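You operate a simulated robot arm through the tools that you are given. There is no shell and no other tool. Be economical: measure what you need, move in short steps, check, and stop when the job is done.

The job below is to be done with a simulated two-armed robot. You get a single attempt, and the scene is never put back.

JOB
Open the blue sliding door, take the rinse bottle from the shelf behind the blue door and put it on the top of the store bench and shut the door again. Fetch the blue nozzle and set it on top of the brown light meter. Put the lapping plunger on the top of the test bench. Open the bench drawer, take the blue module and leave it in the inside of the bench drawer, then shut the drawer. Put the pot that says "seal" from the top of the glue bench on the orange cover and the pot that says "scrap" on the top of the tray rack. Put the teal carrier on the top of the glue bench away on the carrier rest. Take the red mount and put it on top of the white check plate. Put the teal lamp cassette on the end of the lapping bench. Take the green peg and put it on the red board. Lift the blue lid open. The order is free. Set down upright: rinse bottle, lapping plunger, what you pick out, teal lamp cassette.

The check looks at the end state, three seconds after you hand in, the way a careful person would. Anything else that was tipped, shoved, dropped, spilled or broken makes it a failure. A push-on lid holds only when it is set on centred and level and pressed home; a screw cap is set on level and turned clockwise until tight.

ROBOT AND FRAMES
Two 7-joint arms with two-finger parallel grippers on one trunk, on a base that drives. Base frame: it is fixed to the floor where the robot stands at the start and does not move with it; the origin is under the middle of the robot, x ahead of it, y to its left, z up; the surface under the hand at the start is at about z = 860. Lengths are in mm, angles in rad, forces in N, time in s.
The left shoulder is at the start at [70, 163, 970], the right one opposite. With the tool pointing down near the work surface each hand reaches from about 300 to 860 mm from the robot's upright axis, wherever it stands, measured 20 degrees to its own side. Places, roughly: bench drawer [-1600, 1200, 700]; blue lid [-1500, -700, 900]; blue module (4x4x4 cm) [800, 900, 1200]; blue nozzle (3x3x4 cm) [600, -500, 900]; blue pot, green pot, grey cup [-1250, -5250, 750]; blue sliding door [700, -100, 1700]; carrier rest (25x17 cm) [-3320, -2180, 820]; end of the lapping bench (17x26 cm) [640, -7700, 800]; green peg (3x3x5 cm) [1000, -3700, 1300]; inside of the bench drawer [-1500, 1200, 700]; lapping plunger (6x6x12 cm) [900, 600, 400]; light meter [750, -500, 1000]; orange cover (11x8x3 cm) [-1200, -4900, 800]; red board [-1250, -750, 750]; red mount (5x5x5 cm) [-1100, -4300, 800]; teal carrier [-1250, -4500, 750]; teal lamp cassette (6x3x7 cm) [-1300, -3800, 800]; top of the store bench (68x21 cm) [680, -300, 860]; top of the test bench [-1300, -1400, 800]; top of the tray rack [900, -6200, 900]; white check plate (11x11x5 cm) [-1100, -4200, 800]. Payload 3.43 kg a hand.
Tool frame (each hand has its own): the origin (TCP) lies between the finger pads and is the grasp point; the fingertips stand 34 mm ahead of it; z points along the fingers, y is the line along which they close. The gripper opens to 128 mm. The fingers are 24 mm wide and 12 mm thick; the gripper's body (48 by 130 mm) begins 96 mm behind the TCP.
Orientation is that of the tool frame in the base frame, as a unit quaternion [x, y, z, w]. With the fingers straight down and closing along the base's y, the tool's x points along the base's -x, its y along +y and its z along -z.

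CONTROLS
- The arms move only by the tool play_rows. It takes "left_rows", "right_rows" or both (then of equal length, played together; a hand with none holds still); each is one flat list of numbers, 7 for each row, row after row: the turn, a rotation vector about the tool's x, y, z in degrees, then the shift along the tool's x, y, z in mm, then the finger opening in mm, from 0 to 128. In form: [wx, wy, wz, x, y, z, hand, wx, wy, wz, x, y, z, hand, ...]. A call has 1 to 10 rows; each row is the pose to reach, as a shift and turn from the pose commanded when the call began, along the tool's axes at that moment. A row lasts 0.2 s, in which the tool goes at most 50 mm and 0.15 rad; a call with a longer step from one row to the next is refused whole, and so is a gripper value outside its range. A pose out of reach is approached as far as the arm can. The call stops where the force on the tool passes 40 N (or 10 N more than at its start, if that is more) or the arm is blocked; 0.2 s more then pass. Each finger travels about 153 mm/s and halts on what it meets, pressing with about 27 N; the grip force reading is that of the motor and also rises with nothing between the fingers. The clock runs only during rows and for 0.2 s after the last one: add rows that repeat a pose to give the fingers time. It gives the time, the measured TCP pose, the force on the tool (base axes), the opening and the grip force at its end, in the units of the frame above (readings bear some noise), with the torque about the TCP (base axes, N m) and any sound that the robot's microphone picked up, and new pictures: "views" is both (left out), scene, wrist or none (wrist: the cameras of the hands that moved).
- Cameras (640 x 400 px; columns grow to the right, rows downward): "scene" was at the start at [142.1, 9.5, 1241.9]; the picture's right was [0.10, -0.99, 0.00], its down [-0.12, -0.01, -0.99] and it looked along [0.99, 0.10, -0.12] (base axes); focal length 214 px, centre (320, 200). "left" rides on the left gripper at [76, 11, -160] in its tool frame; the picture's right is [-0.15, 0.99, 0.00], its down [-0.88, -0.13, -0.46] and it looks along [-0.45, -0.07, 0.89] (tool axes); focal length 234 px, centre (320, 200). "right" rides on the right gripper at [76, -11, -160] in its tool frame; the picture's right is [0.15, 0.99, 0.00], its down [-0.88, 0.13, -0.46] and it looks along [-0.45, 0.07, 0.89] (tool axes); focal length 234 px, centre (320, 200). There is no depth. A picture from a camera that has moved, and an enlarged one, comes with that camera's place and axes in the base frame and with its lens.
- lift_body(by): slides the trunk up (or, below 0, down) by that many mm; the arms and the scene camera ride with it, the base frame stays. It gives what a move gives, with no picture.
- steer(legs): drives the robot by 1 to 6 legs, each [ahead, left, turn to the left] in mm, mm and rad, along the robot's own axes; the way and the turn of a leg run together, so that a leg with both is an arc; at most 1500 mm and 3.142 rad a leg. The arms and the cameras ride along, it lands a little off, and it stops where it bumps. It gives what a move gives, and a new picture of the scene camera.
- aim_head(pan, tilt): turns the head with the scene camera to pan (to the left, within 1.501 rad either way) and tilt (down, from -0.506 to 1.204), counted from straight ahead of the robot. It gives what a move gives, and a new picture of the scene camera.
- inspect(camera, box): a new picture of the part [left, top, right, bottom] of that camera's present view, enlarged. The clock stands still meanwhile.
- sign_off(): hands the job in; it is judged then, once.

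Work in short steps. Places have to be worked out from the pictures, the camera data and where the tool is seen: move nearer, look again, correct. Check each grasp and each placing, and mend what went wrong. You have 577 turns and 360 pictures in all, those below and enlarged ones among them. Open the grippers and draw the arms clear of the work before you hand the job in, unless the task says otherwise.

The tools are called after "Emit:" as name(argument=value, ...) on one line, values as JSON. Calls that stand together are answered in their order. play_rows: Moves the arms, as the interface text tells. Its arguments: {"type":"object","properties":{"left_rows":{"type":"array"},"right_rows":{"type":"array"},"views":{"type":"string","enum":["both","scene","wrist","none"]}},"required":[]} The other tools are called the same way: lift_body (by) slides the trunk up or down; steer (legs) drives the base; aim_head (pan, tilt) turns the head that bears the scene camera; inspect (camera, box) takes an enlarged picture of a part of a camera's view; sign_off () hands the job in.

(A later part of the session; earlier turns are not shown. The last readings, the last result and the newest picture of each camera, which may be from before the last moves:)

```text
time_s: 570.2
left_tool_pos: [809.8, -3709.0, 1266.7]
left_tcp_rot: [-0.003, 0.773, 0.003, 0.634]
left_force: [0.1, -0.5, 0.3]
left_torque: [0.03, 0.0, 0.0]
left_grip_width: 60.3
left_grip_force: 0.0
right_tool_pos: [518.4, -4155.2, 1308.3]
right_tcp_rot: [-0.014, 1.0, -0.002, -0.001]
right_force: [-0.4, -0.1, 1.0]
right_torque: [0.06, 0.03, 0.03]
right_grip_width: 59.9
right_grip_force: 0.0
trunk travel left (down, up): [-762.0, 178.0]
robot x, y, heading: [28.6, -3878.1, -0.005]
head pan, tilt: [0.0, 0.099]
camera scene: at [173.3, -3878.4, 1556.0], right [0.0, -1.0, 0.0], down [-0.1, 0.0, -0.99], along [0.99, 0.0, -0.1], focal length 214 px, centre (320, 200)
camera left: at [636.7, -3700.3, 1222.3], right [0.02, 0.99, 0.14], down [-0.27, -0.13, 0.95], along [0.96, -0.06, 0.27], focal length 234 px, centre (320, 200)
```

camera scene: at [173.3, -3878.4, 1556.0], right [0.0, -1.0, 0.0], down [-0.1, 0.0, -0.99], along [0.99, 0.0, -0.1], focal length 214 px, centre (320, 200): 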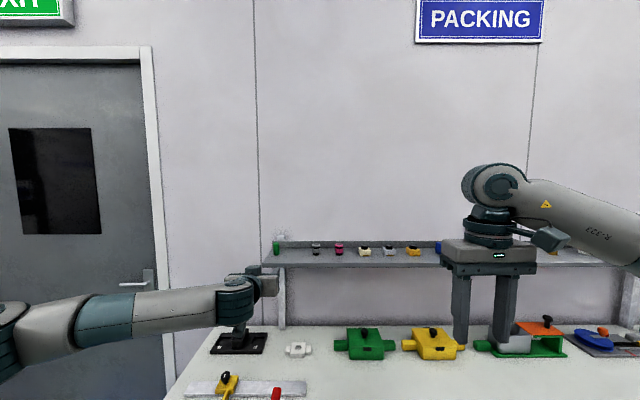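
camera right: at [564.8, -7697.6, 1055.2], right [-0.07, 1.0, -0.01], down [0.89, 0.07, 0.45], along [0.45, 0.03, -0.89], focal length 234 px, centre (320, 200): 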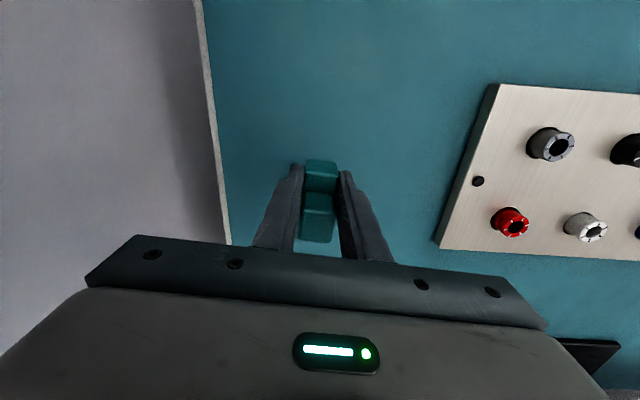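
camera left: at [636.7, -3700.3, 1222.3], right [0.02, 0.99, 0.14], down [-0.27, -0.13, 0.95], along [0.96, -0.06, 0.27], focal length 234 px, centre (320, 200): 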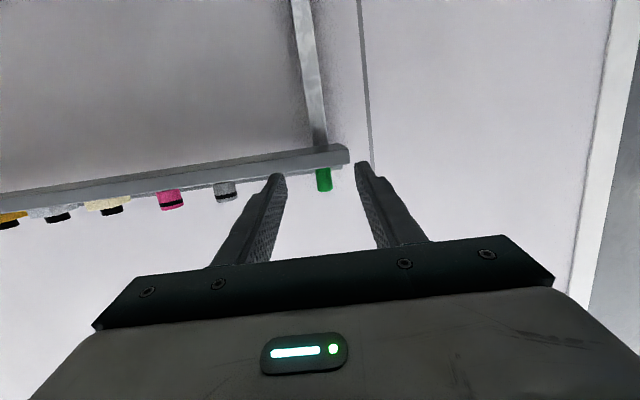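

Peg lies straight ahead. Raise 27 mm and advance toward it.

Emit:
play_rows(left_rows=[0, 0, 0, -26.5, -3, -5, 60, 0, 0, 0, -34, -3, 30, 60, 0, 0, 0, -42, -3, 68, 60, 0, 0, 0, -49, -3, 106, 60, 0, 0, 0, -55, -3, 138, 60], views="wrist")

```text
time_s: 571.4
left_tool_pos: [953.4, -3709.0, 1293.2]
left_tcp_rot: [-0.002, 0.774, 0.002, 0.633]
left_force: [0.6, 0.2, -0.2]
left_torque: [-0.03, 0.0, 0.01]
left_grip_width: 60.2
left_grip_force: 0.1
right_tool_pos: [518.6, -4155.7, 1308.1]
right_tcp_rot: [-0.014, 1.0, -0.003, -0.001]
right_force: [0.2, -0.5, -0.1]
right_torque: [-0.01, 0.04, 0.0]
right_grip_width: 60.1
right_grip_force: 0.0
trunk travel left (down, up): [-762.0, 178.0]
robot x, y, heading: [32.0, -3877.1, -0.005]
head pan, tilt: [0.0, 0.099]
camera left: at [780.2, -3700.7, 1249.3], right [0.02, 0.99, 0.14], down [-0.27, -0.13, 0.95], along [0.96, -0.06, 0.27], focal length 234 px, centre (320, 200)
```

left: 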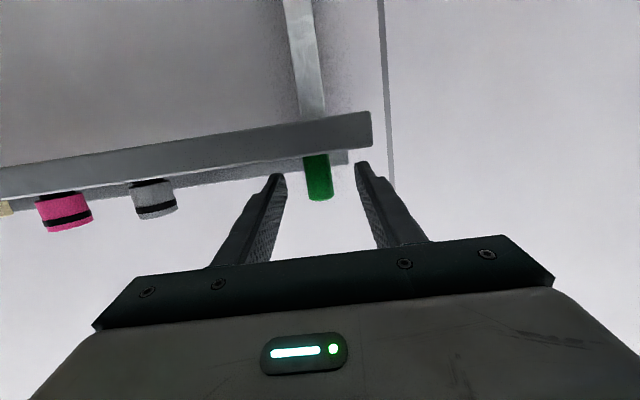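

Advance the last 37 mm and grip.

Emit:
play_rows(left_rows=[0, 0, 0, -2, -3, 20, 60, 0, 0, 0, -3, -3, 37, 60, 0, 0, 0, -3, -3, 37, 40, 0, 0, 0, -3, -3, 37, 20, 0, 0, 0, -3, -3, 37, 10, 0, 0, 0, -3, -3, 37, 10], views="wrist")

```text
time_s: 572.8
left_tool_pos: [987.7, -3711.3, 1288.9]
left_tcp_rot: [-0.004, 0.773, 0.003, 0.634]
left_force: [-0.8, -0.3, 2.0]
left_torque: [0.0, 0.03, -0.04]
left_grip_width: 20.6
left_grip_force: 27.4
right_tool_pos: [517.6, -4155.2, 1309.6]
right_tcp_rot: [-0.014, 1.0, -0.003, -0.001]
right_force: [0.6, -0.8, -0.2]
right_torque: [0.0, -0.02, 0.01]
right_grip_width: 59.8
right_grip_force: 0.1
trunk travel left (down, up): [-762.0, 178.0]
robot x, y, heading: [28.7, -3877.6, -0.002]
head pan, tilt: [0.0, 0.099]
camera left: at [815.2, -3703.9, 1245.4], right [0.02, 0.99, 0.14], down [-0.27, -0.13, 0.95], along [0.96, -0.06, 0.27], focal length 234 px, centre (320, 200)
```

left: 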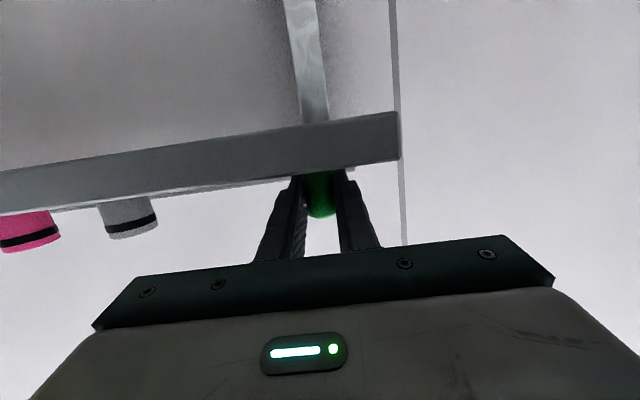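

Peg gripped (20.6 mm). Lift and retreat.

Emit:
play_rows(left_rows=[0, 0, 0, -12, 0, -2, 10, 0, 0, 0, -30, 0, -6, 10, 0, 0, 0, -25, 0, -40, 10, 0, 0, 0, -18, 0, -80, 10, 0, 0, 0, -10, 0, -120, 10, 0, 0, 0, -2, 0, -160, 10, 0, 0, 0, 6, 0, -200, 10, 0, 0, 0, 14, 0, -240, 10, 0, 0, 0, 22, 0, -280, 10], views="wrist")

```text
time_s: 574.8
left_tool_pos: [708.1, -3712.7, 1324.4]
left_tcp_rot: [-0.002, 0.773, 0.002, 0.634]
left_force: [-0.4, 0.7, -0.9]
left_torque: [-0.05, 0.0, 0.0]
left_grip_width: 22.2
left_grip_force: 27.1
right_tool_pos: [516.2, -4155.8, 1309.3]
right_tcp_rot: [-0.014, 1.0, -0.004, -0.001]
right_force: [0.3, -0.2, 0.3]
right_torque: [-0.01, -0.02, 0.01]
right_grip_width: 59.8
right_grip_force: 0.1
trunk travel left (down, up): [-762.0, 178.0]
robot x, y, heading: [28.1, -3874.2, -0.005]
head pan, tilt: [0.0, 0.099]
camera left: at [535.8, -3704.7, 1279.9], right [0.02, 0.99, 0.14], down [-0.27, -0.13, 0.95], along [0.96, -0.06, 0.27], focal length 234 px, centre (320, 200)
```

left: 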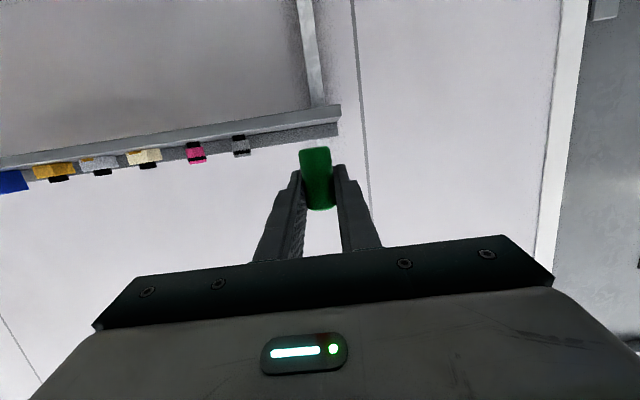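

Peg held upright. To place it on the board later I need a top-down grip, so I'll set it down on the wall table's free front strip and re-grasp it. Back off and lower the trunk.

Emit:
steer(legs=[[-130, 0, 0]])

Emit:
lift_body(by=-290)

Emit:
aim_head(pan=0.2, tilt=0.5)

```text
time_s: 576.1
left_tool_pos: [581.2, -3712.6, 1321.9]
left_tcp_rot: [-0.002, 0.774, 0.002, 0.633]
left_force: [0.2, 0.1, 0.6]
left_torque: [-0.02, 0.0, 0.03]
left_grip_width: 22.2
left_grip_force: 27.0
right_tool_pos: [389.8, -4153.6, 1308.3]
right_tcp_rot: [-0.013, 1.0, -0.004, -0.004]
right_force: [-0.9, 0.5, 0.2]
right_torque: [0.04, 0.02, -0.03]
right_grip_width: 60.0
right_grip_force: 0.0
trunk travel left (down, up): [-762.0, 178.0]
robot x, y, heading: [-99.4, -3879.2, -0.006]
head pan, tilt: [0.0, 0.099]
camera scene: at [45.2, -3876.8, 1555.8], right [0.0, -1.0, 0.0], down [-0.1, 0.0, -0.99], along [0.99, 0.0, -0.1], focal length 214 px, centre (320, 200)
```

scene: 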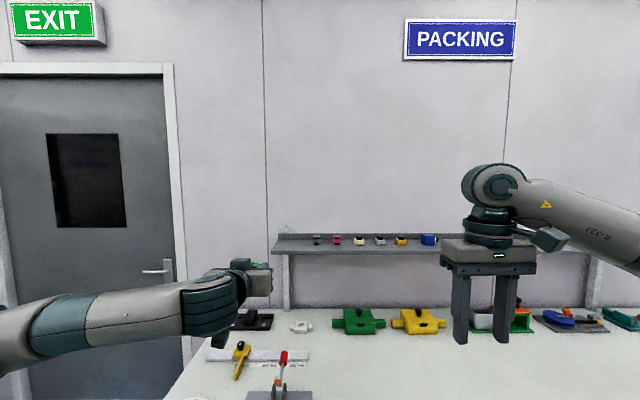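

```text
time_s: 579.0
left_tool_pos: [579.1, -3712.3, 1033.2]
left_tcp_rot: [-0.003, 0.773, 0.003, 0.634]
left_force: [-0.1, -0.1, -0.1]
left_torque: [0.04, 0.01, -0.03]
left_grip_width: 22.3
left_grip_force: 26.9
right_tool_pos: [389.2, -4153.7, 1019.6]
right_tcp_rot: [-0.014, 1.0, -0.003, -0.002]
right_force: [-0.5, 0.4, 0.1]
right_torque: [-0.01, 0.0, 0.02]
right_grip_width: 59.9
right_grip_force: 0.1
trunk travel left (down, up): [-472.0, 468.0]
robot x, y, heading: [-100.5, -3873.8, -0.0]
head pan, tilt: [0.0, 0.099]
```

```text
time_s: 579.9
left_tool_pos: [580.1, -3713.6, 1032.9]
left_tcp_rot: [-0.003, 0.774, 0.003, 0.633]
left_force: [0.5, -1.4, 0.3]
left_torque: [0.02, -0.04, 0.0]
left_grip_width: 22.1
left_grip_force: 27.5
right_tool_pos: [388.5, -4154.3, 1018.5]
right_tcp_rot: [-0.014, 1.0, -0.004, -0.002]
right_force: [-0.4, -0.7, -0.1]
right_torque: [0.02, -0.04, -0.01]
right_grip_width: 60.1
right_grip_force: 0.0
trunk travel left (down, up): [-472.0, 468.0]
robot x, y, heading: [-98.1, -3877.8, 0.003]
head pan, tilt: [0.201, 0.499]
camera scene: at [40.5, -3858.7, 1229.1], right [0.2, -0.98, 0.0], down [-0.47, -0.09, -0.88], along [0.86, 0.17, -0.48], focal length 214 px, centre (320, 200)
```

scene: 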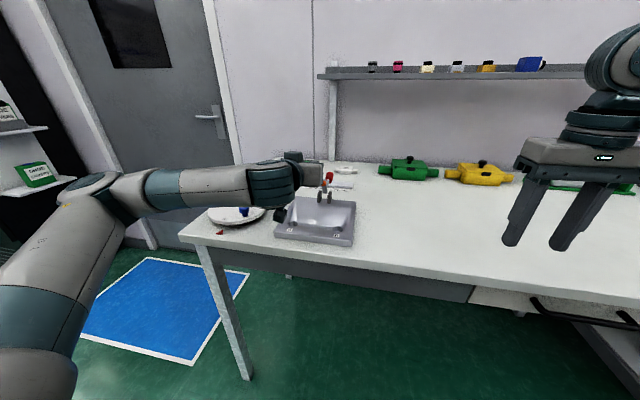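

Free strip at ≈(505, −3960). Strafe right 235 and lower the peg there.

Emit:
steer(legs=[[0, -235, 0]])

Emit:
play_rows(left_rows=[0, 0, 0, 36, 0, -12, 10, 0, 0, 0, 72, 0, -24, 10, 0, 0, 0, 108, 0, -36, 10, 0, 0, 0, 140, 0, -46, 10], views="both")

```text
time_s: 581.7
left_tool_pos: [580.2, -3941.7, 1032.8]
left_tcp_rot: [-0.006, 0.774, 0.005, 0.634]
left_force: [0.1, 0.2, -0.3]
left_torque: [0.02, 0.01, 0.06]
left_grip_width: 22.3
left_grip_force: 26.1
right_tool_pos: [393.0, -4386.7, 1018.8]
right_tcp_rot: [-0.019, 1.0, -0.003, -0.002]
right_force: [0.7, -0.6, -0.1]
right_torque: [0.04, 0.03, -0.02]
right_grip_width: 60.0
right_grip_force: 0.2
trunk travel left (down, up): [-472.0, 468.0]
robot x, y, heading: [-103.0, -4109.8, 0.008]
head pan, tilt: [0.201, 0.499]
camera scene: at [40.7, -4093.6, 1229.0], right [0.21, -0.98, 0.0], down [-0.47, -0.1, -0.88], along [0.86, 0.18, -0.48], focal length 214 px, centre (320, 200)
```

scene: 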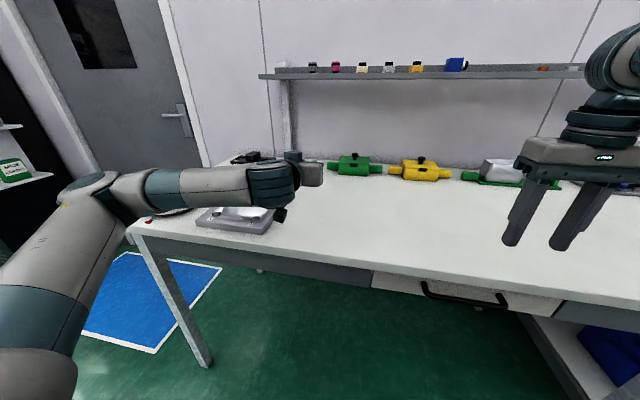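

```text
time_s: 582.7
left_tool_pos: [506.4, -3954.4, 915.0]
left_tcp_rot: [-0.008, 0.77, 0.001, 0.638]
left_force: [0.9, -4.1, 18.6]
left_torque: [-0.24, -0.09, -0.29]
left_grip_width: 22.8
left_grip_force: 26.9
left hand out of reach, approached as far as the arm can: row 4
right_tool_pos: [389.6, -4387.9, 1020.3]
right_tcp_rot: [-0.019, 1.0, -0.003, 0.0]
right_force: [-0.2, 0.0, -0.5]
right_torque: [0.03, -0.01, -0.03]
right_grip_width: 59.9
right_grip_force: 0.0
trunk travel left (down, up): [-472.0, 468.0]
robot x, y, heading: [-98.0, -4113.8, 0.012]
head pan, tilt: [0.201, 0.499]
camera scene: at [37.9, -4094.5, 1229.4], right [0.21, -0.98, 0.0], down [-0.47, -0.1, -0.88], along [0.86, 0.18, -0.48], focal length 214 px, centre (320, 200)
camera left: at [334.0, -3948.6, 869.7], right [0.01, 0.99, 0.14], down [-0.28, -0.13, 0.95], along [0.96, -0.05, 0.28], focal length 234 px, centre (320, 200)
```

scene: 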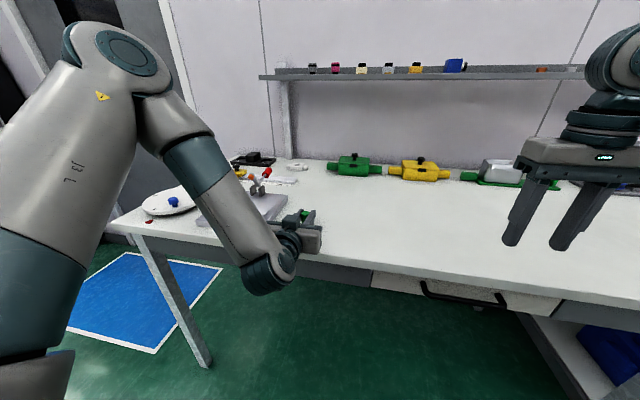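
left: 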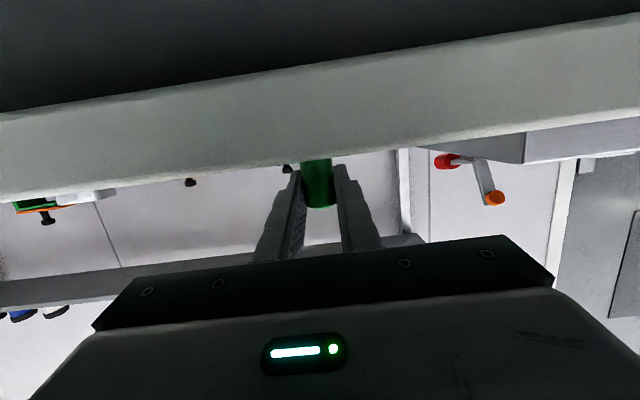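

Peg is in contact with the table. Release and back out straight.

Emit:
play_rows(left_rows=[0, 0, 0, -1, 0, 0, 22, 0, 0, 0, -1, 0, 0, 35, 0, 0, 0, -1, 0, 0, 50, 0, 0, 0, -4, 0, -10, 55, 0, 0, 0, -8, 0, -40, 60, 0, 0, 0, -25, 0, -75, 60, 0, 0, 0, -60, 0, -100, 60, 0, 0, 0, -100, 0, -110, 60], views="scene")

Emit:
inspect(camera="scene", box=[240, 180, 400, 280])

```text
time_s: 584.5
left_tool_pos: [476.3, -3973.3, 1043.8]
left_tcp_rot: [-0.006, 0.774, 0.004, 0.634]
left_force: [-0.2, -0.3, -0.6]
left_torque: [0.01, -0.03, 0.01]
left_grip_width: 59.9
left_grip_force: 0.1
left hand out of reach, approached as far as the arm can: row 4, 5, 6, 7, 8
right_tool_pos: [391.1, -4385.0, 1019.5]
right_tcp_rot: [-0.02, 1.0, -0.004, -0.001]
right_force: [-0.7, 0.9, 0.8]
right_torque: [0.0, -0.02, 0.01]
right_grip_width: 60.0
right_grip_force: 0.0
trunk travel left (down, up): [-472.0, 468.0]
robot x, y, heading: [-94.8, -4109.9, 0.012]
head pan, tilt: [0.201, 0.499]
camera scene: at [39.1, -4092.1, 1229.2], right [0.21, -0.98, 0.0], down [-0.47, -0.1, -0.88], along [0.86, 0.18, -0.48], focal length 214 px, centre (320, 200)
```

scene: 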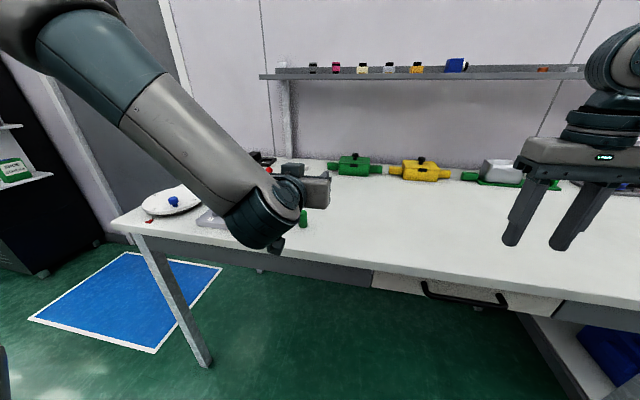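

```text
4.00 times, centred on (320, 230) of scene
camera zoom: at [39.1, -4092.1, 1229.2], right [0.21, -0.98, 0.0], down [-0.47, -0.1, -0.88], along [0.86, 0.18, -0.48], focal length 858 px, centre (320, 80)
```

zoom: 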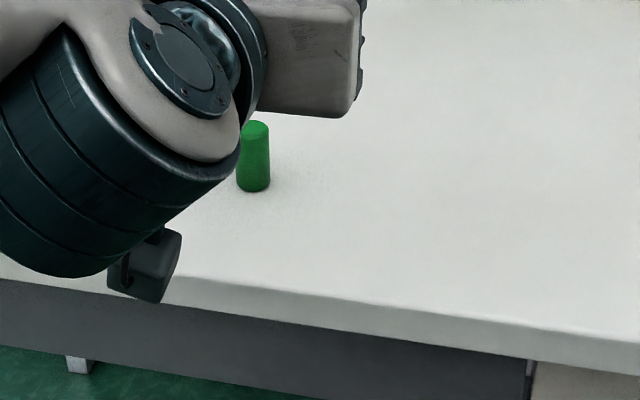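

Peg stands at ≈(490, −3952). Turn the left hand straight down above it.

Emit:
play_rows(left_rows=[0, 7.9, 0, -20, 2, -4, 60, 0, 15.8, 0, -40, 4, -8, 60, 0, 23.7, 0, -60, 6, -12, 60, 0, 31.6, 0, -70, 8, -12, 60, 0, 39.5, 0, -70, 10, -10, 60, 0, 47.4, 0, -70, 12, -8, 60, 0, 55.3, 0, -70, 14, -5, 60, 0, 63.2, 0, -70, 16, 0, 60, 0, 71, 0, -70, 18, 0, 60, 0, 78.7, 0, -70, 20, 0, 60], views="wrist")

```text
time_s: 586.7
left_tool_pos: [493.6, -3953.0, 1109.7]
left_tcp_rot: [-0.008, 1.0, 0.0, -0.004]
left_force: [0.3, -0.4, -0.2]
left_torque: [-0.01, 0.03, 0.01]
left_grip_width: 60.0
left_grip_force: 0.1
right_tool_pos: [393.5, -4387.1, 1018.8]
right_tcp_rot: [-0.018, 1.0, -0.004, -0.001]
right_force: [0.6, 0.2, -0.1]
right_torque: [-0.03, 0.05, -0.03]
right_grip_width: 59.8
right_grip_force: 0.0
trunk travel left (down, up): [-472.0, 468.0]
robot x, y, heading: [-98.5, -4113.8, 0.008]
head pan, tilt: [0.201, 0.499]
camera left: at [418.0, -3945.5, 1270.1], right [0.13, 0.99, 0.0], down [0.89, -0.12, 0.45], along [0.45, -0.06, -0.89], focal length 234 px, centre (320, 200)
```

left: 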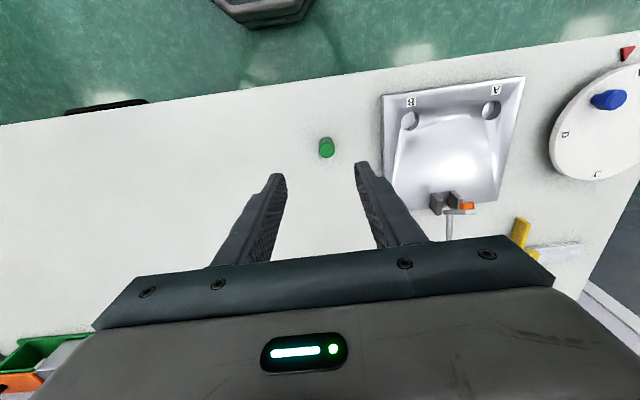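

Peg ≈(510, −3947). Descend above it and check.

Emit:
play_rows(left_rows=[0, 0, 0, -17, 6, 35, 60, 0, 0, 0, -17, 6, 75, 60, 0, 0, 0, -17, 6, 115, 60, 0, 0, 0, -17, 6, 145, 56], views="wrist")

```text
time_s: 587.7
left_tool_pos: [510.1, -3945.6, 968.2]
left_tcp_rot: [-0.009, 1.0, 0.0, 0.0]
left_force: [0.2, -0.2, -0.6]
left_torque: [-0.01, -0.01, 0.02]
left_grip_width: 56.1
left_grip_force: 0.1
right_tool_pos: [392.7, -4384.4, 1019.9]
right_tcp_rot: [-0.019, 1.0, -0.004, -0.002]
right_force: [-0.2, 0.0, 0.2]
right_torque: [0.03, 0.0, -0.01]
right_grip_width: 59.9
right_grip_force: 0.0
trunk travel left (down, up): [-472.0, 468.0]
robot x, y, heading: [-99.3, -4108.8, 0.007]
head pan, tilt: [0.201, 0.499]
camera left: at [432.6, -3938.0, 1126.3], right [0.13, 0.99, 0.0], down [0.88, -0.12, 0.45], along [0.45, -0.06, -0.89], focal length 234 px, centre (320, 200)
```

left: 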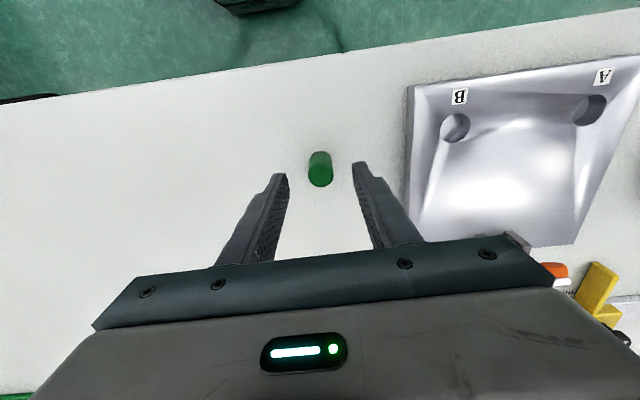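

Aligned. Descend carefully and grip.

Emit:
play_rows(left_rows=[0, 0, 0, -2, -2, 30, 56, 0, 0, 0, -2, -2, 48, 56, 0, 0, 0, -2, -2, 56, 56, 0, 0, 0, -2, -2, 56, 30, 0, 0, 0, -2, -2, 56, 10, 0, 0, 0, -2, -2, 56, 10, 0, 0, 0, -2, -2, 56, 10], views="wrist")

```text
time_s: 589.3
left_tool_pos: [510.9, -3948.8, 914.3]
left_tcp_rot: [-0.009, 1.0, 0.001, 0.001]
left_force: [9.5, 7.5, 34.9]
left_torque: [0.43, 0.03, -0.27]
left_grip_width: 22.9
left_grip_force: 27.0
right_tool_pos: [389.3, -4385.9, 1019.9]
right_tcp_rot: [-0.019, 1.0, -0.004, -0.001]
right_force: [-0.2, 0.0, -0.2]
right_torque: [0.03, -0.01, 0.02]
right_grip_width: 59.8
right_grip_force: 0.1
trunk travel left (down, up): [-472.0, 468.0]
robot x, y, heading: [-98.0, -4112.6, 0.003]
head pan, tilt: [0.201, 0.499]
camera left: at [433.0, -3940.1, 1072.5], right [0.13, 0.99, 0.0], down [0.88, -0.11, 0.46], along [0.45, -0.06, -0.89], focal length 234 px, centre (320, 200)
```

left: 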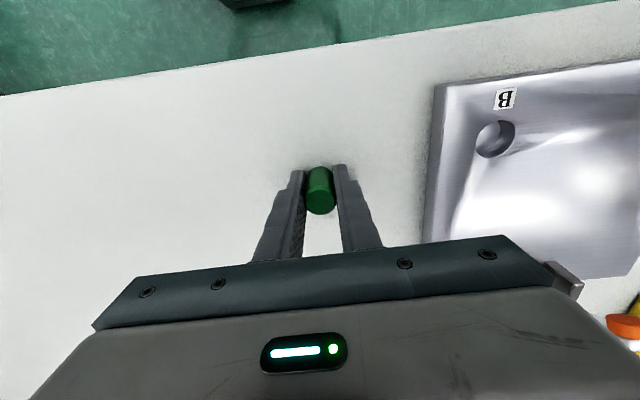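

Fingertips reached the table. Regrip 8 mm higher so the peg protrudes below the tips, then lift.

Emit:
play_rows(left_rows=[0, 0, 0, 0, 0, -2, 35, 0, 0, 0, 0, 0, -8, 35, 0, 0, 0, 0, 0, -8, 10, 0, 0, 0, 0, 0, -8, 10, 0, 0, 0, 0, 0, -8, 10, 0, 0, 0, 0, 0, -40, 10, 0, 0, 0, 0, 0, -80, 10, 0, 0, 0, 30, 0, -110, 10, 0, 0, 0, 50, 0, -150, 10], views="wrist")

```text
time_s: 591.3
left_tool_pos: [458.6, -3950.8, 1062.0]
left_tcp_rot: [-0.008, 1.0, 0.002, 0.0]
left_force: [0.5, 0.3, -0.4]
left_torque: [0.03, -0.02, -0.04]
left_grip_width: 22.6
left_grip_force: 26.6
right_tool_pos: [391.6, -4385.4, 1019.4]
right_tcp_rot: [-0.018, 1.0, -0.003, 0.0]
right_force: [0.5, 0.2, 0.0]
right_torque: [-0.01, -0.03, 0.0]
right_grip_width: 59.9
right_grip_force: 0.0
trunk travel left (down, up): [-472.0, 468.0]
robot x, y, heading: [-102.8, -4111.1, 0.008]
head pan, tilt: [0.201, 0.499]
camera left: at [381.7, -3942.5, 1221.9], right [0.13, 0.99, 0.0], down [0.88, -0.12, 0.46], along [0.45, -0.06, -0.89], focal length 234 px, centre (320, 200)
```

left: 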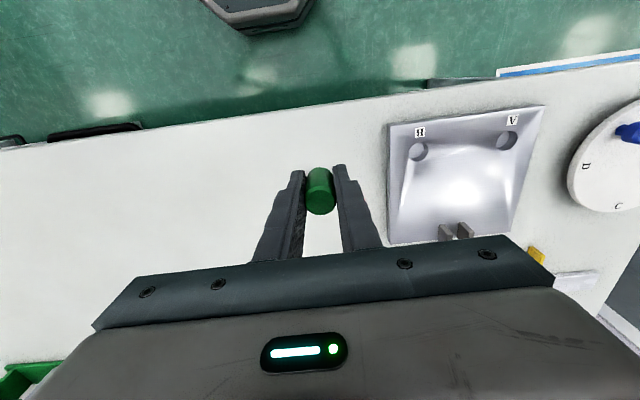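

Peg now held top-down. Next pick the teal carrier with the right hand: back off, turn to the glue bench.

Emit:
steer(legs=[[-250, 0, 0], [0, 0, 1.57], [0, 0, 1.565], [0, 200, 0]])

Emit:
aim_head(pan=0.0, tilt=0.5)

Emit:
inspect(camera="scene", box=[240, 170, 400, 270])

```text
time_s: 601.9
left_tool_pos: [-912.0, -4459.1, 1061.7]
left_tcp_rot: [1.0, -0.004, 0.001, 0.0]
left_force: [0.3, -1.0, 0.0]
left_torque: [0.0, 0.03, -0.01]
left_grip_width: 23.0
left_grip_force: 27.1
right_tool_pos: [-833.3, -4025.1, 1018.5]
right_tcp_rot: [1.0, 0.006, 0.002, -0.004]
right_force: [-0.1, 0.0, 0.3]
right_torque: [0.03, 0.01, 0.02]
right_grip_width: 59.9
right_grip_force: 0.0
trunk travel left (down, up): [-472.0, 468.0]
robot x, y, heading: [-351.3, -4314.5, 3.12]
head pan, tilt: [0.201, 0.499]
camera scene: at [-489.5, -4327.4, 1229.0], right [-0.18, 0.98, 0.0], down [0.47, 0.09, -0.88], along [-0.86, -0.16, -0.48], focal length 214 px, centre (320, 200)
```

scene: 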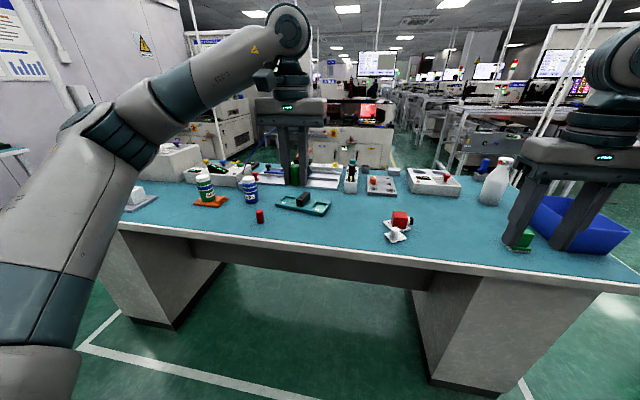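

```text
time_s: 602.6
left_tool_pos: [-913.2, -4458.2, 1061.9]
left_tcp_rot: [1.0, -0.004, 0.001, -0.001]
left_force: [-0.4, -0.2, -0.2]
left_torque: [0.05, 0.01, 0.02]
left_grip_width: 22.9
left_grip_force: 26.9
right_tool_pos: [-832.1, -4024.4, 1019.5]
right_tcp_rot: [1.0, 0.006, 0.001, -0.004]
right_force: [0.1, 1.0, -0.3]
right_torque: [-0.03, 0.0, -0.01]
right_grip_width: 59.9
right_grip_force: 0.1
trunk travel left (down, up): [-472.0, 468.0]
robot x, y, heading: [-350.4, -4308.7, 3.122]
head pan, tilt: [0.0, 0.499]
camera scene: at [-491.0, -4308.4, 1229.0], right [0.02, 1.0, 0.0], down [0.48, -0.01, -0.88], along [-0.88, 0.02, -0.48], focal length 214 px, centre (320, 200)
```

scene: 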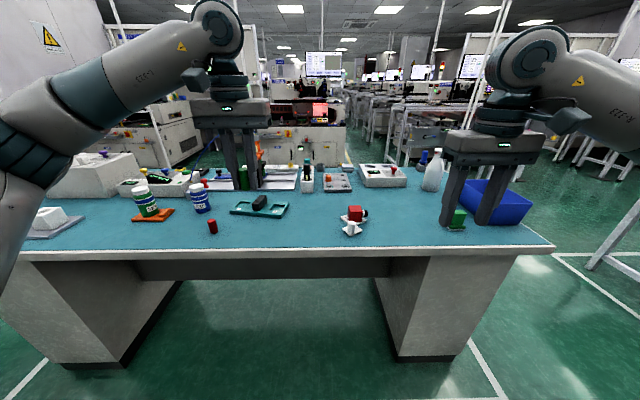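

```text
4.00 times, centred on (320, 220) of scene
camera zoom: at [-491.0, -4308.4, 1229.0], right [0.02, 1.0, 0.0], down [0.48, -0.01, -0.88], along [-0.88, 0.02, -0.48], focal length 858 px, centre (320, 120)
```

zoom: 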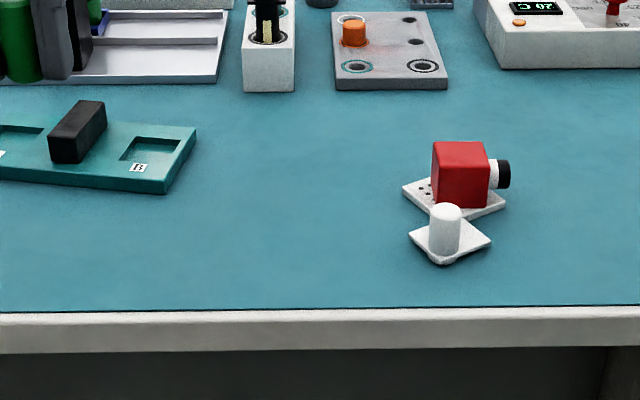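

The carrier has a black central handle block, narrow along y, at ≈(−1207, −4518). Strafe left 340, forward 130, and bring the right hand over it.

Emit:
steer(legs=[[0, 340, 0.018], [130, 0, 0]])

Emit:
play_rows(right_rows=[0, 0, 0, -40, 20, 0, 70, 0, 0, 0, -80, 40, 0, 70, 0, 0, 0, -120, 60, 0, 70, 0, 0, 0, -160, 80, 0, 70, 0, 0, 0, -200, 100, 0, 70, 0, 0, 0, -235, 120, 0, 70], views="wrist")

```text
time_s: 605.7
left_tool_pos: [-1042.3, -4805.0, 1060.8]
left_tcp_rot: [1.0, 0.004, 0.002, -0.001]
left_force: [-0.2, -0.4, 0.8]
left_torque: [0.04, -0.02, 0.0]
left_grip_width: 22.8
left_grip_force: 27.1
right_tool_pos: [-970.6, -4368.8, 1019.5]
right_tcp_rot: [1.0, 0.015, 0.001, -0.003]
right_force: [-0.6, -0.3, -0.2]
right_torque: [0.01, -0.01, 0.01]
right_grip_width: 60.1
right_grip_force: 0.0
trunk travel left (down, up): [-472.0, 468.0]
robot x, y, heading: [-478.4, -4649.6, 3.139]
head pan, tilt: [0.0, 0.499]
camera scene: at [-624.5, -4647.6, 1228.9], right [0.0, 1.0, 0.0], down [0.48, 0.0, -0.88], along [-0.88, 0.0, -0.48], focal length 214 px, centre (320, 200)
```

scene: 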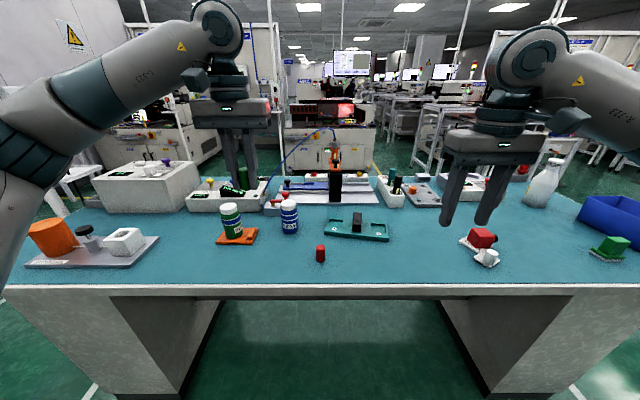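

```text
time_s: 607.1
left_tool_pos: [-1042.3, -4806.8, 1060.4]
left_tcp_rot: [1.0, 0.004, 0.001, -0.001]
left_force: [0.5, -0.2, -0.2]
left_torque: [0.03, -0.02, 0.01]
left_grip_width: 22.8
left_grip_force: 27.2
right_tool_pos: [-1202.8, -4498.7, 1017.6]
right_tcp_rot: [1.0, 0.015, 0.002, -0.004]
right_force: [-0.1, -0.2, 0.3]
right_torque: [0.05, -0.02, 0.0]
right_grip_width: 70.1
right_grip_force: 0.0
trunk travel left (down, up): [-472.0, 468.0]
robot x, y, heading: [-479.1, -4647.0, 3.14]
head pan, tilt: [0.0, 0.499]
camera right: at [-1126.7, -4486.7, 1176.1], right [0.17, -0.98, -0.01], down [-0.88, -0.16, 0.45], along [-0.45, -0.07, -0.89], focal length 234 px, centre (320, 200)
```

right: 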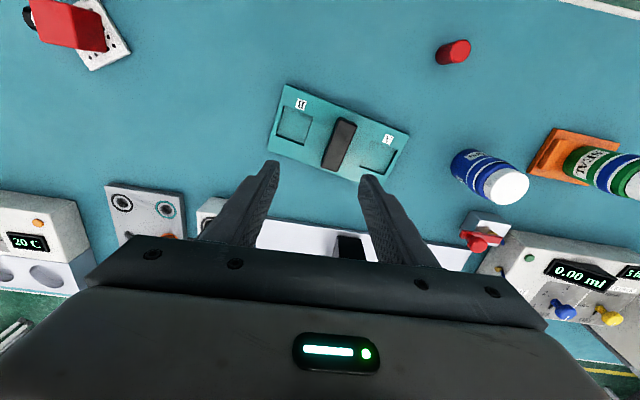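

Handle block at ≈(−1200, −4523), rotated ~7°. Align yaw and descend partly.

Emit:
play_rows(right_rows=[0, 0, 4.5, 1, 12, 30, 70, 0, 0, 8.9, 2, 24, 60, 66, 0, 0, 8.9, 2, 24, 95, 62, 0, 0, 8.9, 2, 24, 115, 60], views="wrist")

```text
time_s: 608.1
left_tool_pos: [-1042.5, -4804.7, 1061.2]
left_tcp_rot: [1.0, 0.003, 0.001, 0.0]
left_force: [-0.2, -0.2, -0.3]
left_torque: [0.0, -0.02, 0.01]
left_grip_width: 22.7
left_grip_force: 26.5
right_tool_pos: [-1199.3, -4519.9, 900.3]
right_tcp_rot: [0.998, -0.063, 0.001, -0.003]
right_force: [-0.7, 0.1, 0.7]
right_torque: [0.0, 0.0, -0.02]
right_grip_width: 59.7
right_grip_force: 0.0
trunk travel left (down, up): [-472.0, 468.0]
robot x, y, heading: [-481.9, -4646.2, 3.141]
head pan, tilt: [0.0, 0.499]
camera right: at [-1122.7, -4519.3, 1059.3], right [0.02, -1.0, -0.01], down [-0.89, -0.02, 0.45], along [-0.45, 0.0, -0.89], focal length 234 px, centre (320, 200)
```

right: 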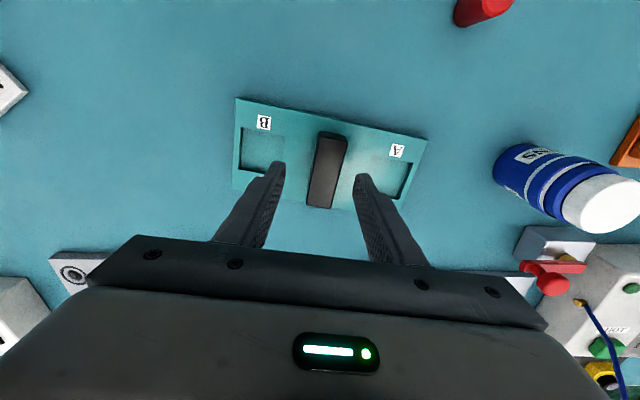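

Nearly aligned. Shift 5 mm, descend and grip the handle.

Emit:
play_rows(right_rows=[0, 0, 1.7, 0, 5, 20, 60, 0, 0, 1.7, 0, 5, 40, 60, 0, 0, 1.7, 0, 5, 43, 40, 0, 0, 1.7, 0, 5, 43, 15, 0, 0, 1.7, 0, 5, 43, 10, 0, 0, 1.7, 0, 5, 43, 10], views="wrist")

```text
time_s: 609.5
left_tool_pos: [-1042.2, -4805.7, 1062.6]
left_tcp_rot: [1.0, 0.003, 0.001, 0.0]
left_force: [0.0, -0.3, 0.0]
left_torque: [-0.01, 0.04, 0.0]
left_grip_width: 22.6
left_grip_force: 26.7
right_tool_pos: [-1200.2, -4524.6, 858.7]
right_tcp_rot: [0.997, -0.078, 0.001, -0.004]
right_force: [-1.4, -1.3, 2.3]
right_torque: [-0.25, 0.21, -0.5]
right_grip_width: 27.5
right_grip_force: 27.0
trunk travel left (down, up): [-472.0, 468.0]
robot x, y, heading: [-479.0, -4646.0, 3.141]
head pan, tilt: [0.0, 0.499]
camera right: at [-1122.7, -4526.2, 1017.6], right [-0.01, -1.0, -0.01], down [-0.89, 0.01, 0.45], along [-0.45, 0.01, -0.89], focal length 234 px, centre (320, 200)
```

right: 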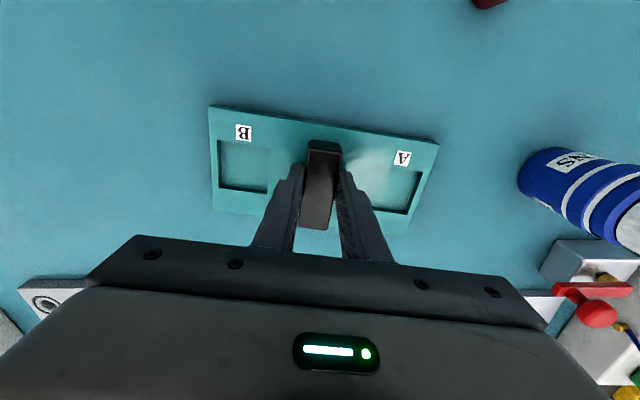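

Gripped (27.5 mm). Lift and check that the carrier comes level.

Emit:
play_rows(right_rows=[0, 0, 0, 0, 0, -20, 10, 0, 0, 0, 0, 0, -60, 10, 0, 0, 0, 0, 0, -100, 10, 0, 0, 0, 0, 0, -140, 10], views="both")

```text
time_s: 610.5
left_tool_pos: [-1041.1, -4805.3, 1062.4]
left_tcp_rot: [1.0, 0.003, 0.001, 0.001]
left_force: [-0.9, 0.6, 0.0]
left_torque: [0.03, 0.0, -0.01]
left_grip_width: 22.9
left_grip_force: 26.6
right_tool_pos: [-1198.6, -4525.3, 999.6]
right_tcp_rot: [0.997, -0.078, 0.001, -0.003]
right_force: [0.5, 0.3, -2.1]
right_torque: [-0.01, 0.01, 0.0]
right_grip_width: 27.5
right_grip_force: 27.0
trunk travel left (down, up): [-472.0, 468.0]
robot x, y, heading: [-482.3, -4645.9, 3.143]
head pan, tilt: [0.0, 0.499]
camera scene: at [-622.9, -4648.2, 1229.1], right [0.0, 1.0, 0.0], down [0.48, 0.0, -0.88], along [-0.88, 0.0, -0.48], focal length 214 px, centre (320, 200)
camera right: at [-1120.6, -4527.0, 1157.3], right [-0.01, -1.0, -0.01], down [-0.89, 0.0, 0.45], along [-0.45, 0.01, -0.89], focal length 234 px, centre (320, 200)
```

scene: 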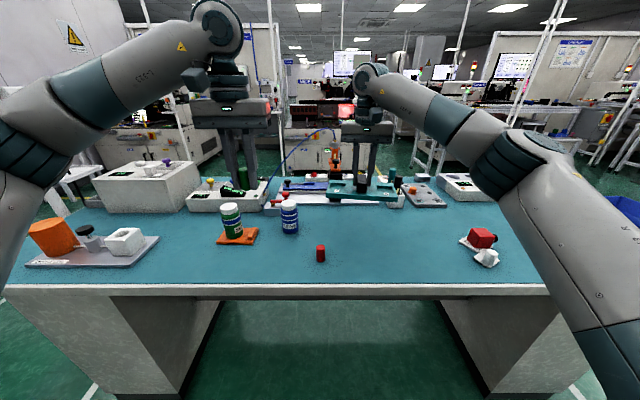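
right: 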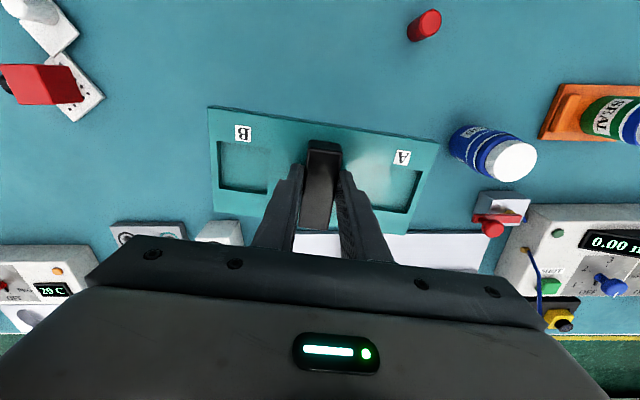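

Carrier is level. Retract the right hand, back off and strafe all the way to the red board (y≈−650).

Emit:
play_rows(right_rows=[0, 0, 0, 40, 0, -10, 10, 0, 0, 0, 80, 0, -20, 10, 0, 0, 0, 120, 0, -30, 10, 0, 0, 0, 160, 0, -40, 10, 0, 0, 0, 200, 0, -50, 10, 0, 0, 0, 230, 0, -50, 10], views="none")

Emit:
steer(legs=[[-170, 0, 0], [0, -1300, 0], [0, -1300, 0], [0, -1250, 0]])

```text
time_s: 611.9
left_tool_pos: [-1041.9, -4805.7, 1061.7]
left_tcp_rot: [1.0, 0.004, 0.0, 0.0]
left_force: [-0.8, -1.0, -0.3]
left_torque: [0.02, 0.02, -0.01]
left_grip_width: 22.7
left_grip_force: 27.2
right_tool_pos: [-970.7, -4563.4, 1049.0]
right_tcp_rot: [0.997, -0.079, 0.001, -0.003]
right_force: [-0.1, -0.4, -2.7]
right_torque: [0.02, -0.03, 0.01]
right_grip_width: 27.4
right_grip_force: 27.0
trunk travel left (down, up): [-472.0, 468.0]
robot x, y, heading: [-482.4, -4648.9, 3.142]
head pan, tilt: [0.0, 0.499]
```

```text
time_s: 631.6
left_tool_pos: [-859.1, -942.2, 1061.2]
left_tcp_rot: [1.0, 0.007, 0.001, 0.0]
left_force: [0.2, -0.6, -1.0]
left_torque: [-0.04, -0.02, 0.0]
left_grip_width: 22.9
left_grip_force: 26.4
right_tool_pos: [-788.4, -698.0, 1050.9]
right_tcp_rot: [0.997, -0.076, 0.001, -0.003]
right_force: [-0.7, 0.6, -3.7]
right_torque: [-0.02, 0.02, 0.0]
right_grip_width: 27.5
right_grip_force: 26.3
trunk travel left (down, up): [-472.0, 468.0]
robot x, y, heading: [-300.7, -784.3, -3.136]
head pan, tilt: [0.0, 0.499]
camera scene: at [-441.7, -782.1, 1229.0], right [0.0, 1.0, 0.0], down [0.48, 0.0, -0.88], along [-0.88, 0.0, -0.48], focal length 214 px, centre (320, 200)
```

scene: 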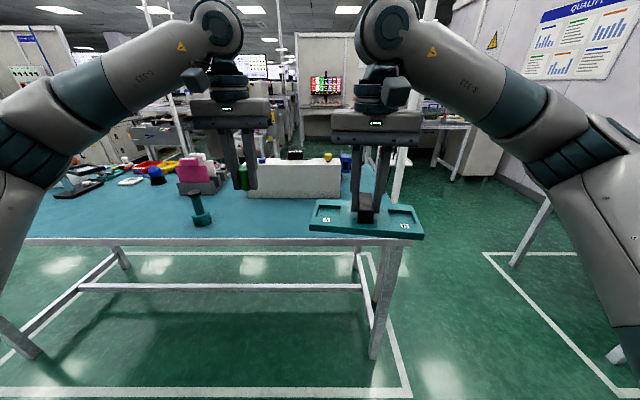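

Strafe right 290 so the left hand lines up with the board, then look.

Emit:
steer(legs=[[0, -290, 0]])

Emit:
inspect(camera="scene", box=[180, 150, 340, 250])

```text
time_s: 633.6
left_tool_pos: [-859.8, -648.0, 1060.7]
left_tcp_rot: [1.0, 0.006, 0.001, 0.0]
left_force: [1.2, -0.1, 0.4]
left_torque: [-0.02, -0.04, 0.01]
left_grip_width: 22.6
left_grip_force: 27.6
right_tool_pos: [-790.3, -406.7, 1049.1]
right_tcp_rot: [0.997, -0.075, 0.0, -0.004]
right_force: [0.2, 0.1, -3.4]
right_torque: [0.0, -0.01, 0.0]
right_grip_width: 27.9
right_grip_force: 27.0
trunk travel left (down, up): [-472.0, 468.0]
robot x, y, heading: [-300.2, -489.8, -3.135]
head pan, tilt: [0.0, 0.499]
camera scene: at [-442.5, -490.4, 1229.0], right [0.0, 1.0, 0.0], down [0.48, 0.0, -0.88], along [-0.88, 0.0, -0.48], focal length 214 px, centre (320, 200)
```

scene: 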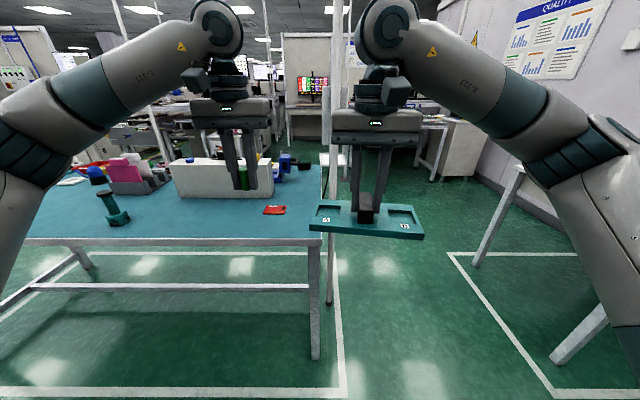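

```text
4.00 times, centred on (260, 200) of scene
camera zoom: at [-442.5, -490.4, 1229.0], right [0.0, 1.0, 0.0], down [0.48, 0.0, -0.88], along [-0.88, 0.0, -0.48], focal length 858 px, centre (560, 200)
```

zoom: 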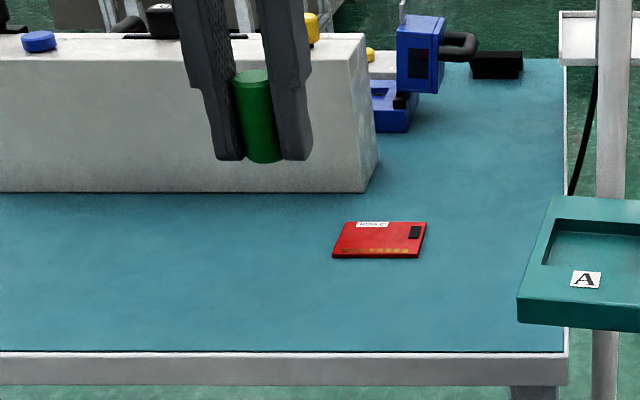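

Board centre ≈(−1154, −667). Drive 190 closer and bring the peg above it.

Emit:
steer(legs=[[190, 0, -0.007]])

Emit:
play_rows(left_rows=[0, 0, 0, -34, 8, 20, 10, 0, 0, 0, -68, 16, 50, 10, 0, 0, 0, -102, 22, 85, 10, 0, 0, 0, -102, 22, 125, 10, 0, 0, 0, -102, 22, 160, 10], views="wrist")

Emit:
inspect(camera="scene", box=[180, 150, 340, 250])

```text
time_s: 635.2
left_tool_pos: [-1050.3, -644.3, 1061.5]
left_tcp_rot: [1.0, 0.002, 0.001, 0.0]
left_force: [0.1, -0.1, -0.3]
left_torque: [-0.01, 0.0, 0.0]
left_grip_width: 23.0
left_grip_force: 27.0
right_tool_pos: [-977.4, -402.0, 1050.0]
right_tcp_rot: [0.997, -0.081, 0.002, -0.004]
right_force: [0.1, -0.6, -3.3]
right_torque: [0.0, -0.02, -0.02]
right_grip_width: 27.7
right_grip_force: 27.3
trunk travel left (down, up): [-472.0, 468.0]
robot x, y, heading: [-486.6, -486.8, 3.136]
head pan, tilt: [0.0, 0.499]
camera scene: at [-631.5, -489.4, 1228.9], right [0.01, 1.0, 0.0], down [0.48, 0.0, -0.88], along [-0.88, 0.01, -0.48], focal length 214 px, centre (320, 200)
```

scene: 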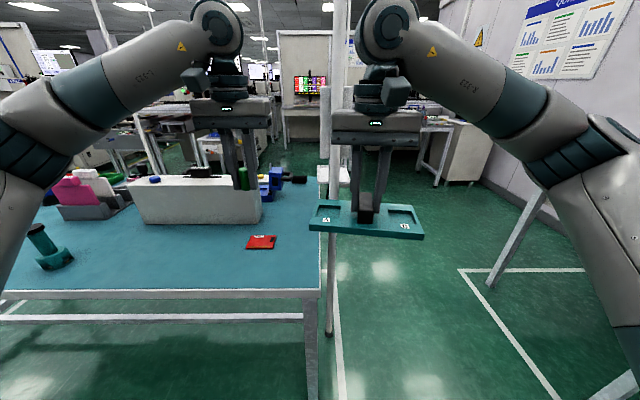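

```text
time_s: 636.4
left_tool_pos: [-1153.0, -666.6, 899.4]
left_tcp_rot: [1.0, 0.001, 0.002, 0.0]
left_force: [-0.3, 0.1, -1.1]
left_torque: [0.0, -0.05, 0.01]
left_grip_width: 22.8
left_grip_force: 28.1
right_tool_pos: [-978.7, -403.2, 1050.0]
right_tcp_rot: [0.997, -0.079, 0.002, -0.003]
right_force: [0.1, 0.6, -3.4]
right_torque: [-0.01, -0.01, 0.01]
right_grip_width: 27.8
right_grip_force: 26.8
trunk travel left (down, up): [-472.0, 468.0]
robot x, y, heading: [-490.1, -489.8, 3.133]
head pan, tilt: [0.0, 0.499]
camera left: at [-1077.8, -679.5, 1058.2], right [-0.14, -0.99, 0.0], down [-0.88, 0.13, 0.45], along [-0.45, 0.06, -0.89], focal length 234 px, centre (320, 200)
```

left: 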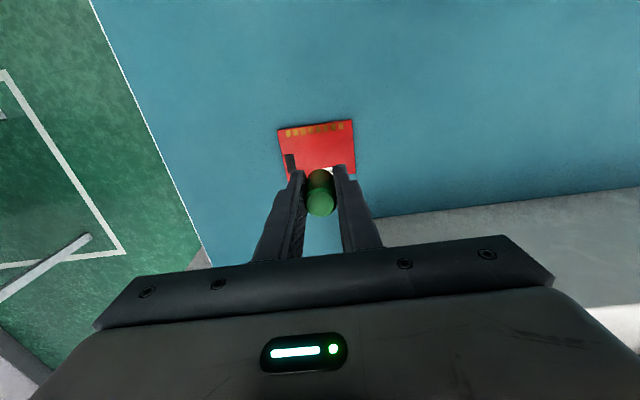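

```text
4.00 times, centred on (260, 200) of scene
camera zoom: at [-631.4, -489.5, 1228.9], right [0.01, 1.0, 0.0], down [0.48, 0.0, -0.88], along [-0.88, 0.01, -0.48], focal length 858 px, centre (560, 200)
```

zoom: 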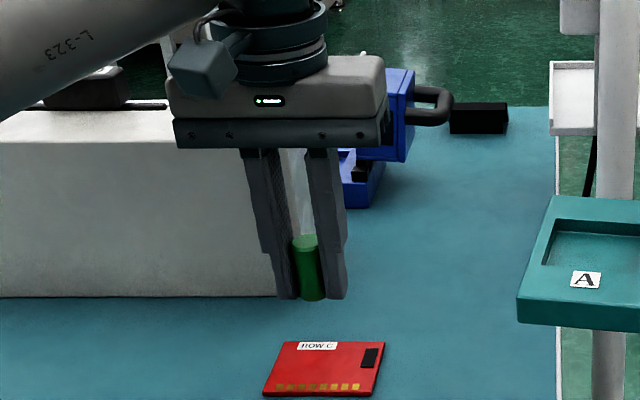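

Over the board's centre. Shift 4 mm left and lower to contact.

Emit:
play_rows(left_rows=[0, 0, 0, 1, 4, 30, 10, 0, 0, 0, 1, 4, 50, 10, 0, 0, 0, 1, 4, 53, 10], views="none")

Emit:
inspect(camera="scene", box=[220, 190, 300, 250])

```text
time_s: 637.2
left_tool_pos: [-1149.8, -671.8, 849.4]
left_tcp_rot: [1.0, 0.002, 0.001, 0.0]
left_force: [-0.5, 1.1, -0.8]
left_torque: [-0.01, -0.02, -0.03]
left_grip_width: 22.9
left_grip_force: 27.2
right_tool_pos: [-979.0, -402.8, 1048.6]
right_tcp_rot: [0.997, -0.079, 0.001, -0.003]
right_force: [0.3, 0.6, -3.0]
right_torque: [0.0, -0.02, 0.04]
right_grip_width: 27.5
right_grip_force: 26.6
trunk travel left (down, up): [-472.0, 468.0]
robot x, y, heading: [-489.7, -489.6, 3.137]
head pan, tilt: [0.0, 0.499]
```

```text
6.67 times, centred on (260, 220) of scene
camera zoom: at [-630.8, -489.6, 1229.0], right [0.01, 1.0, 0.0], down [0.48, 0.0, -0.88], along [-0.88, 0.01, -0.48], focal length 1430 px, centre (720, 67)
```

zoom: 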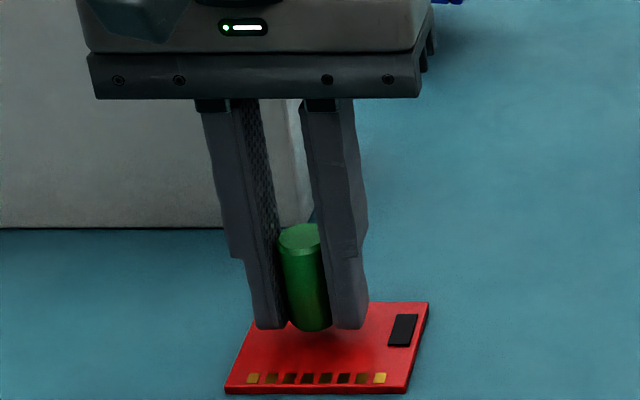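

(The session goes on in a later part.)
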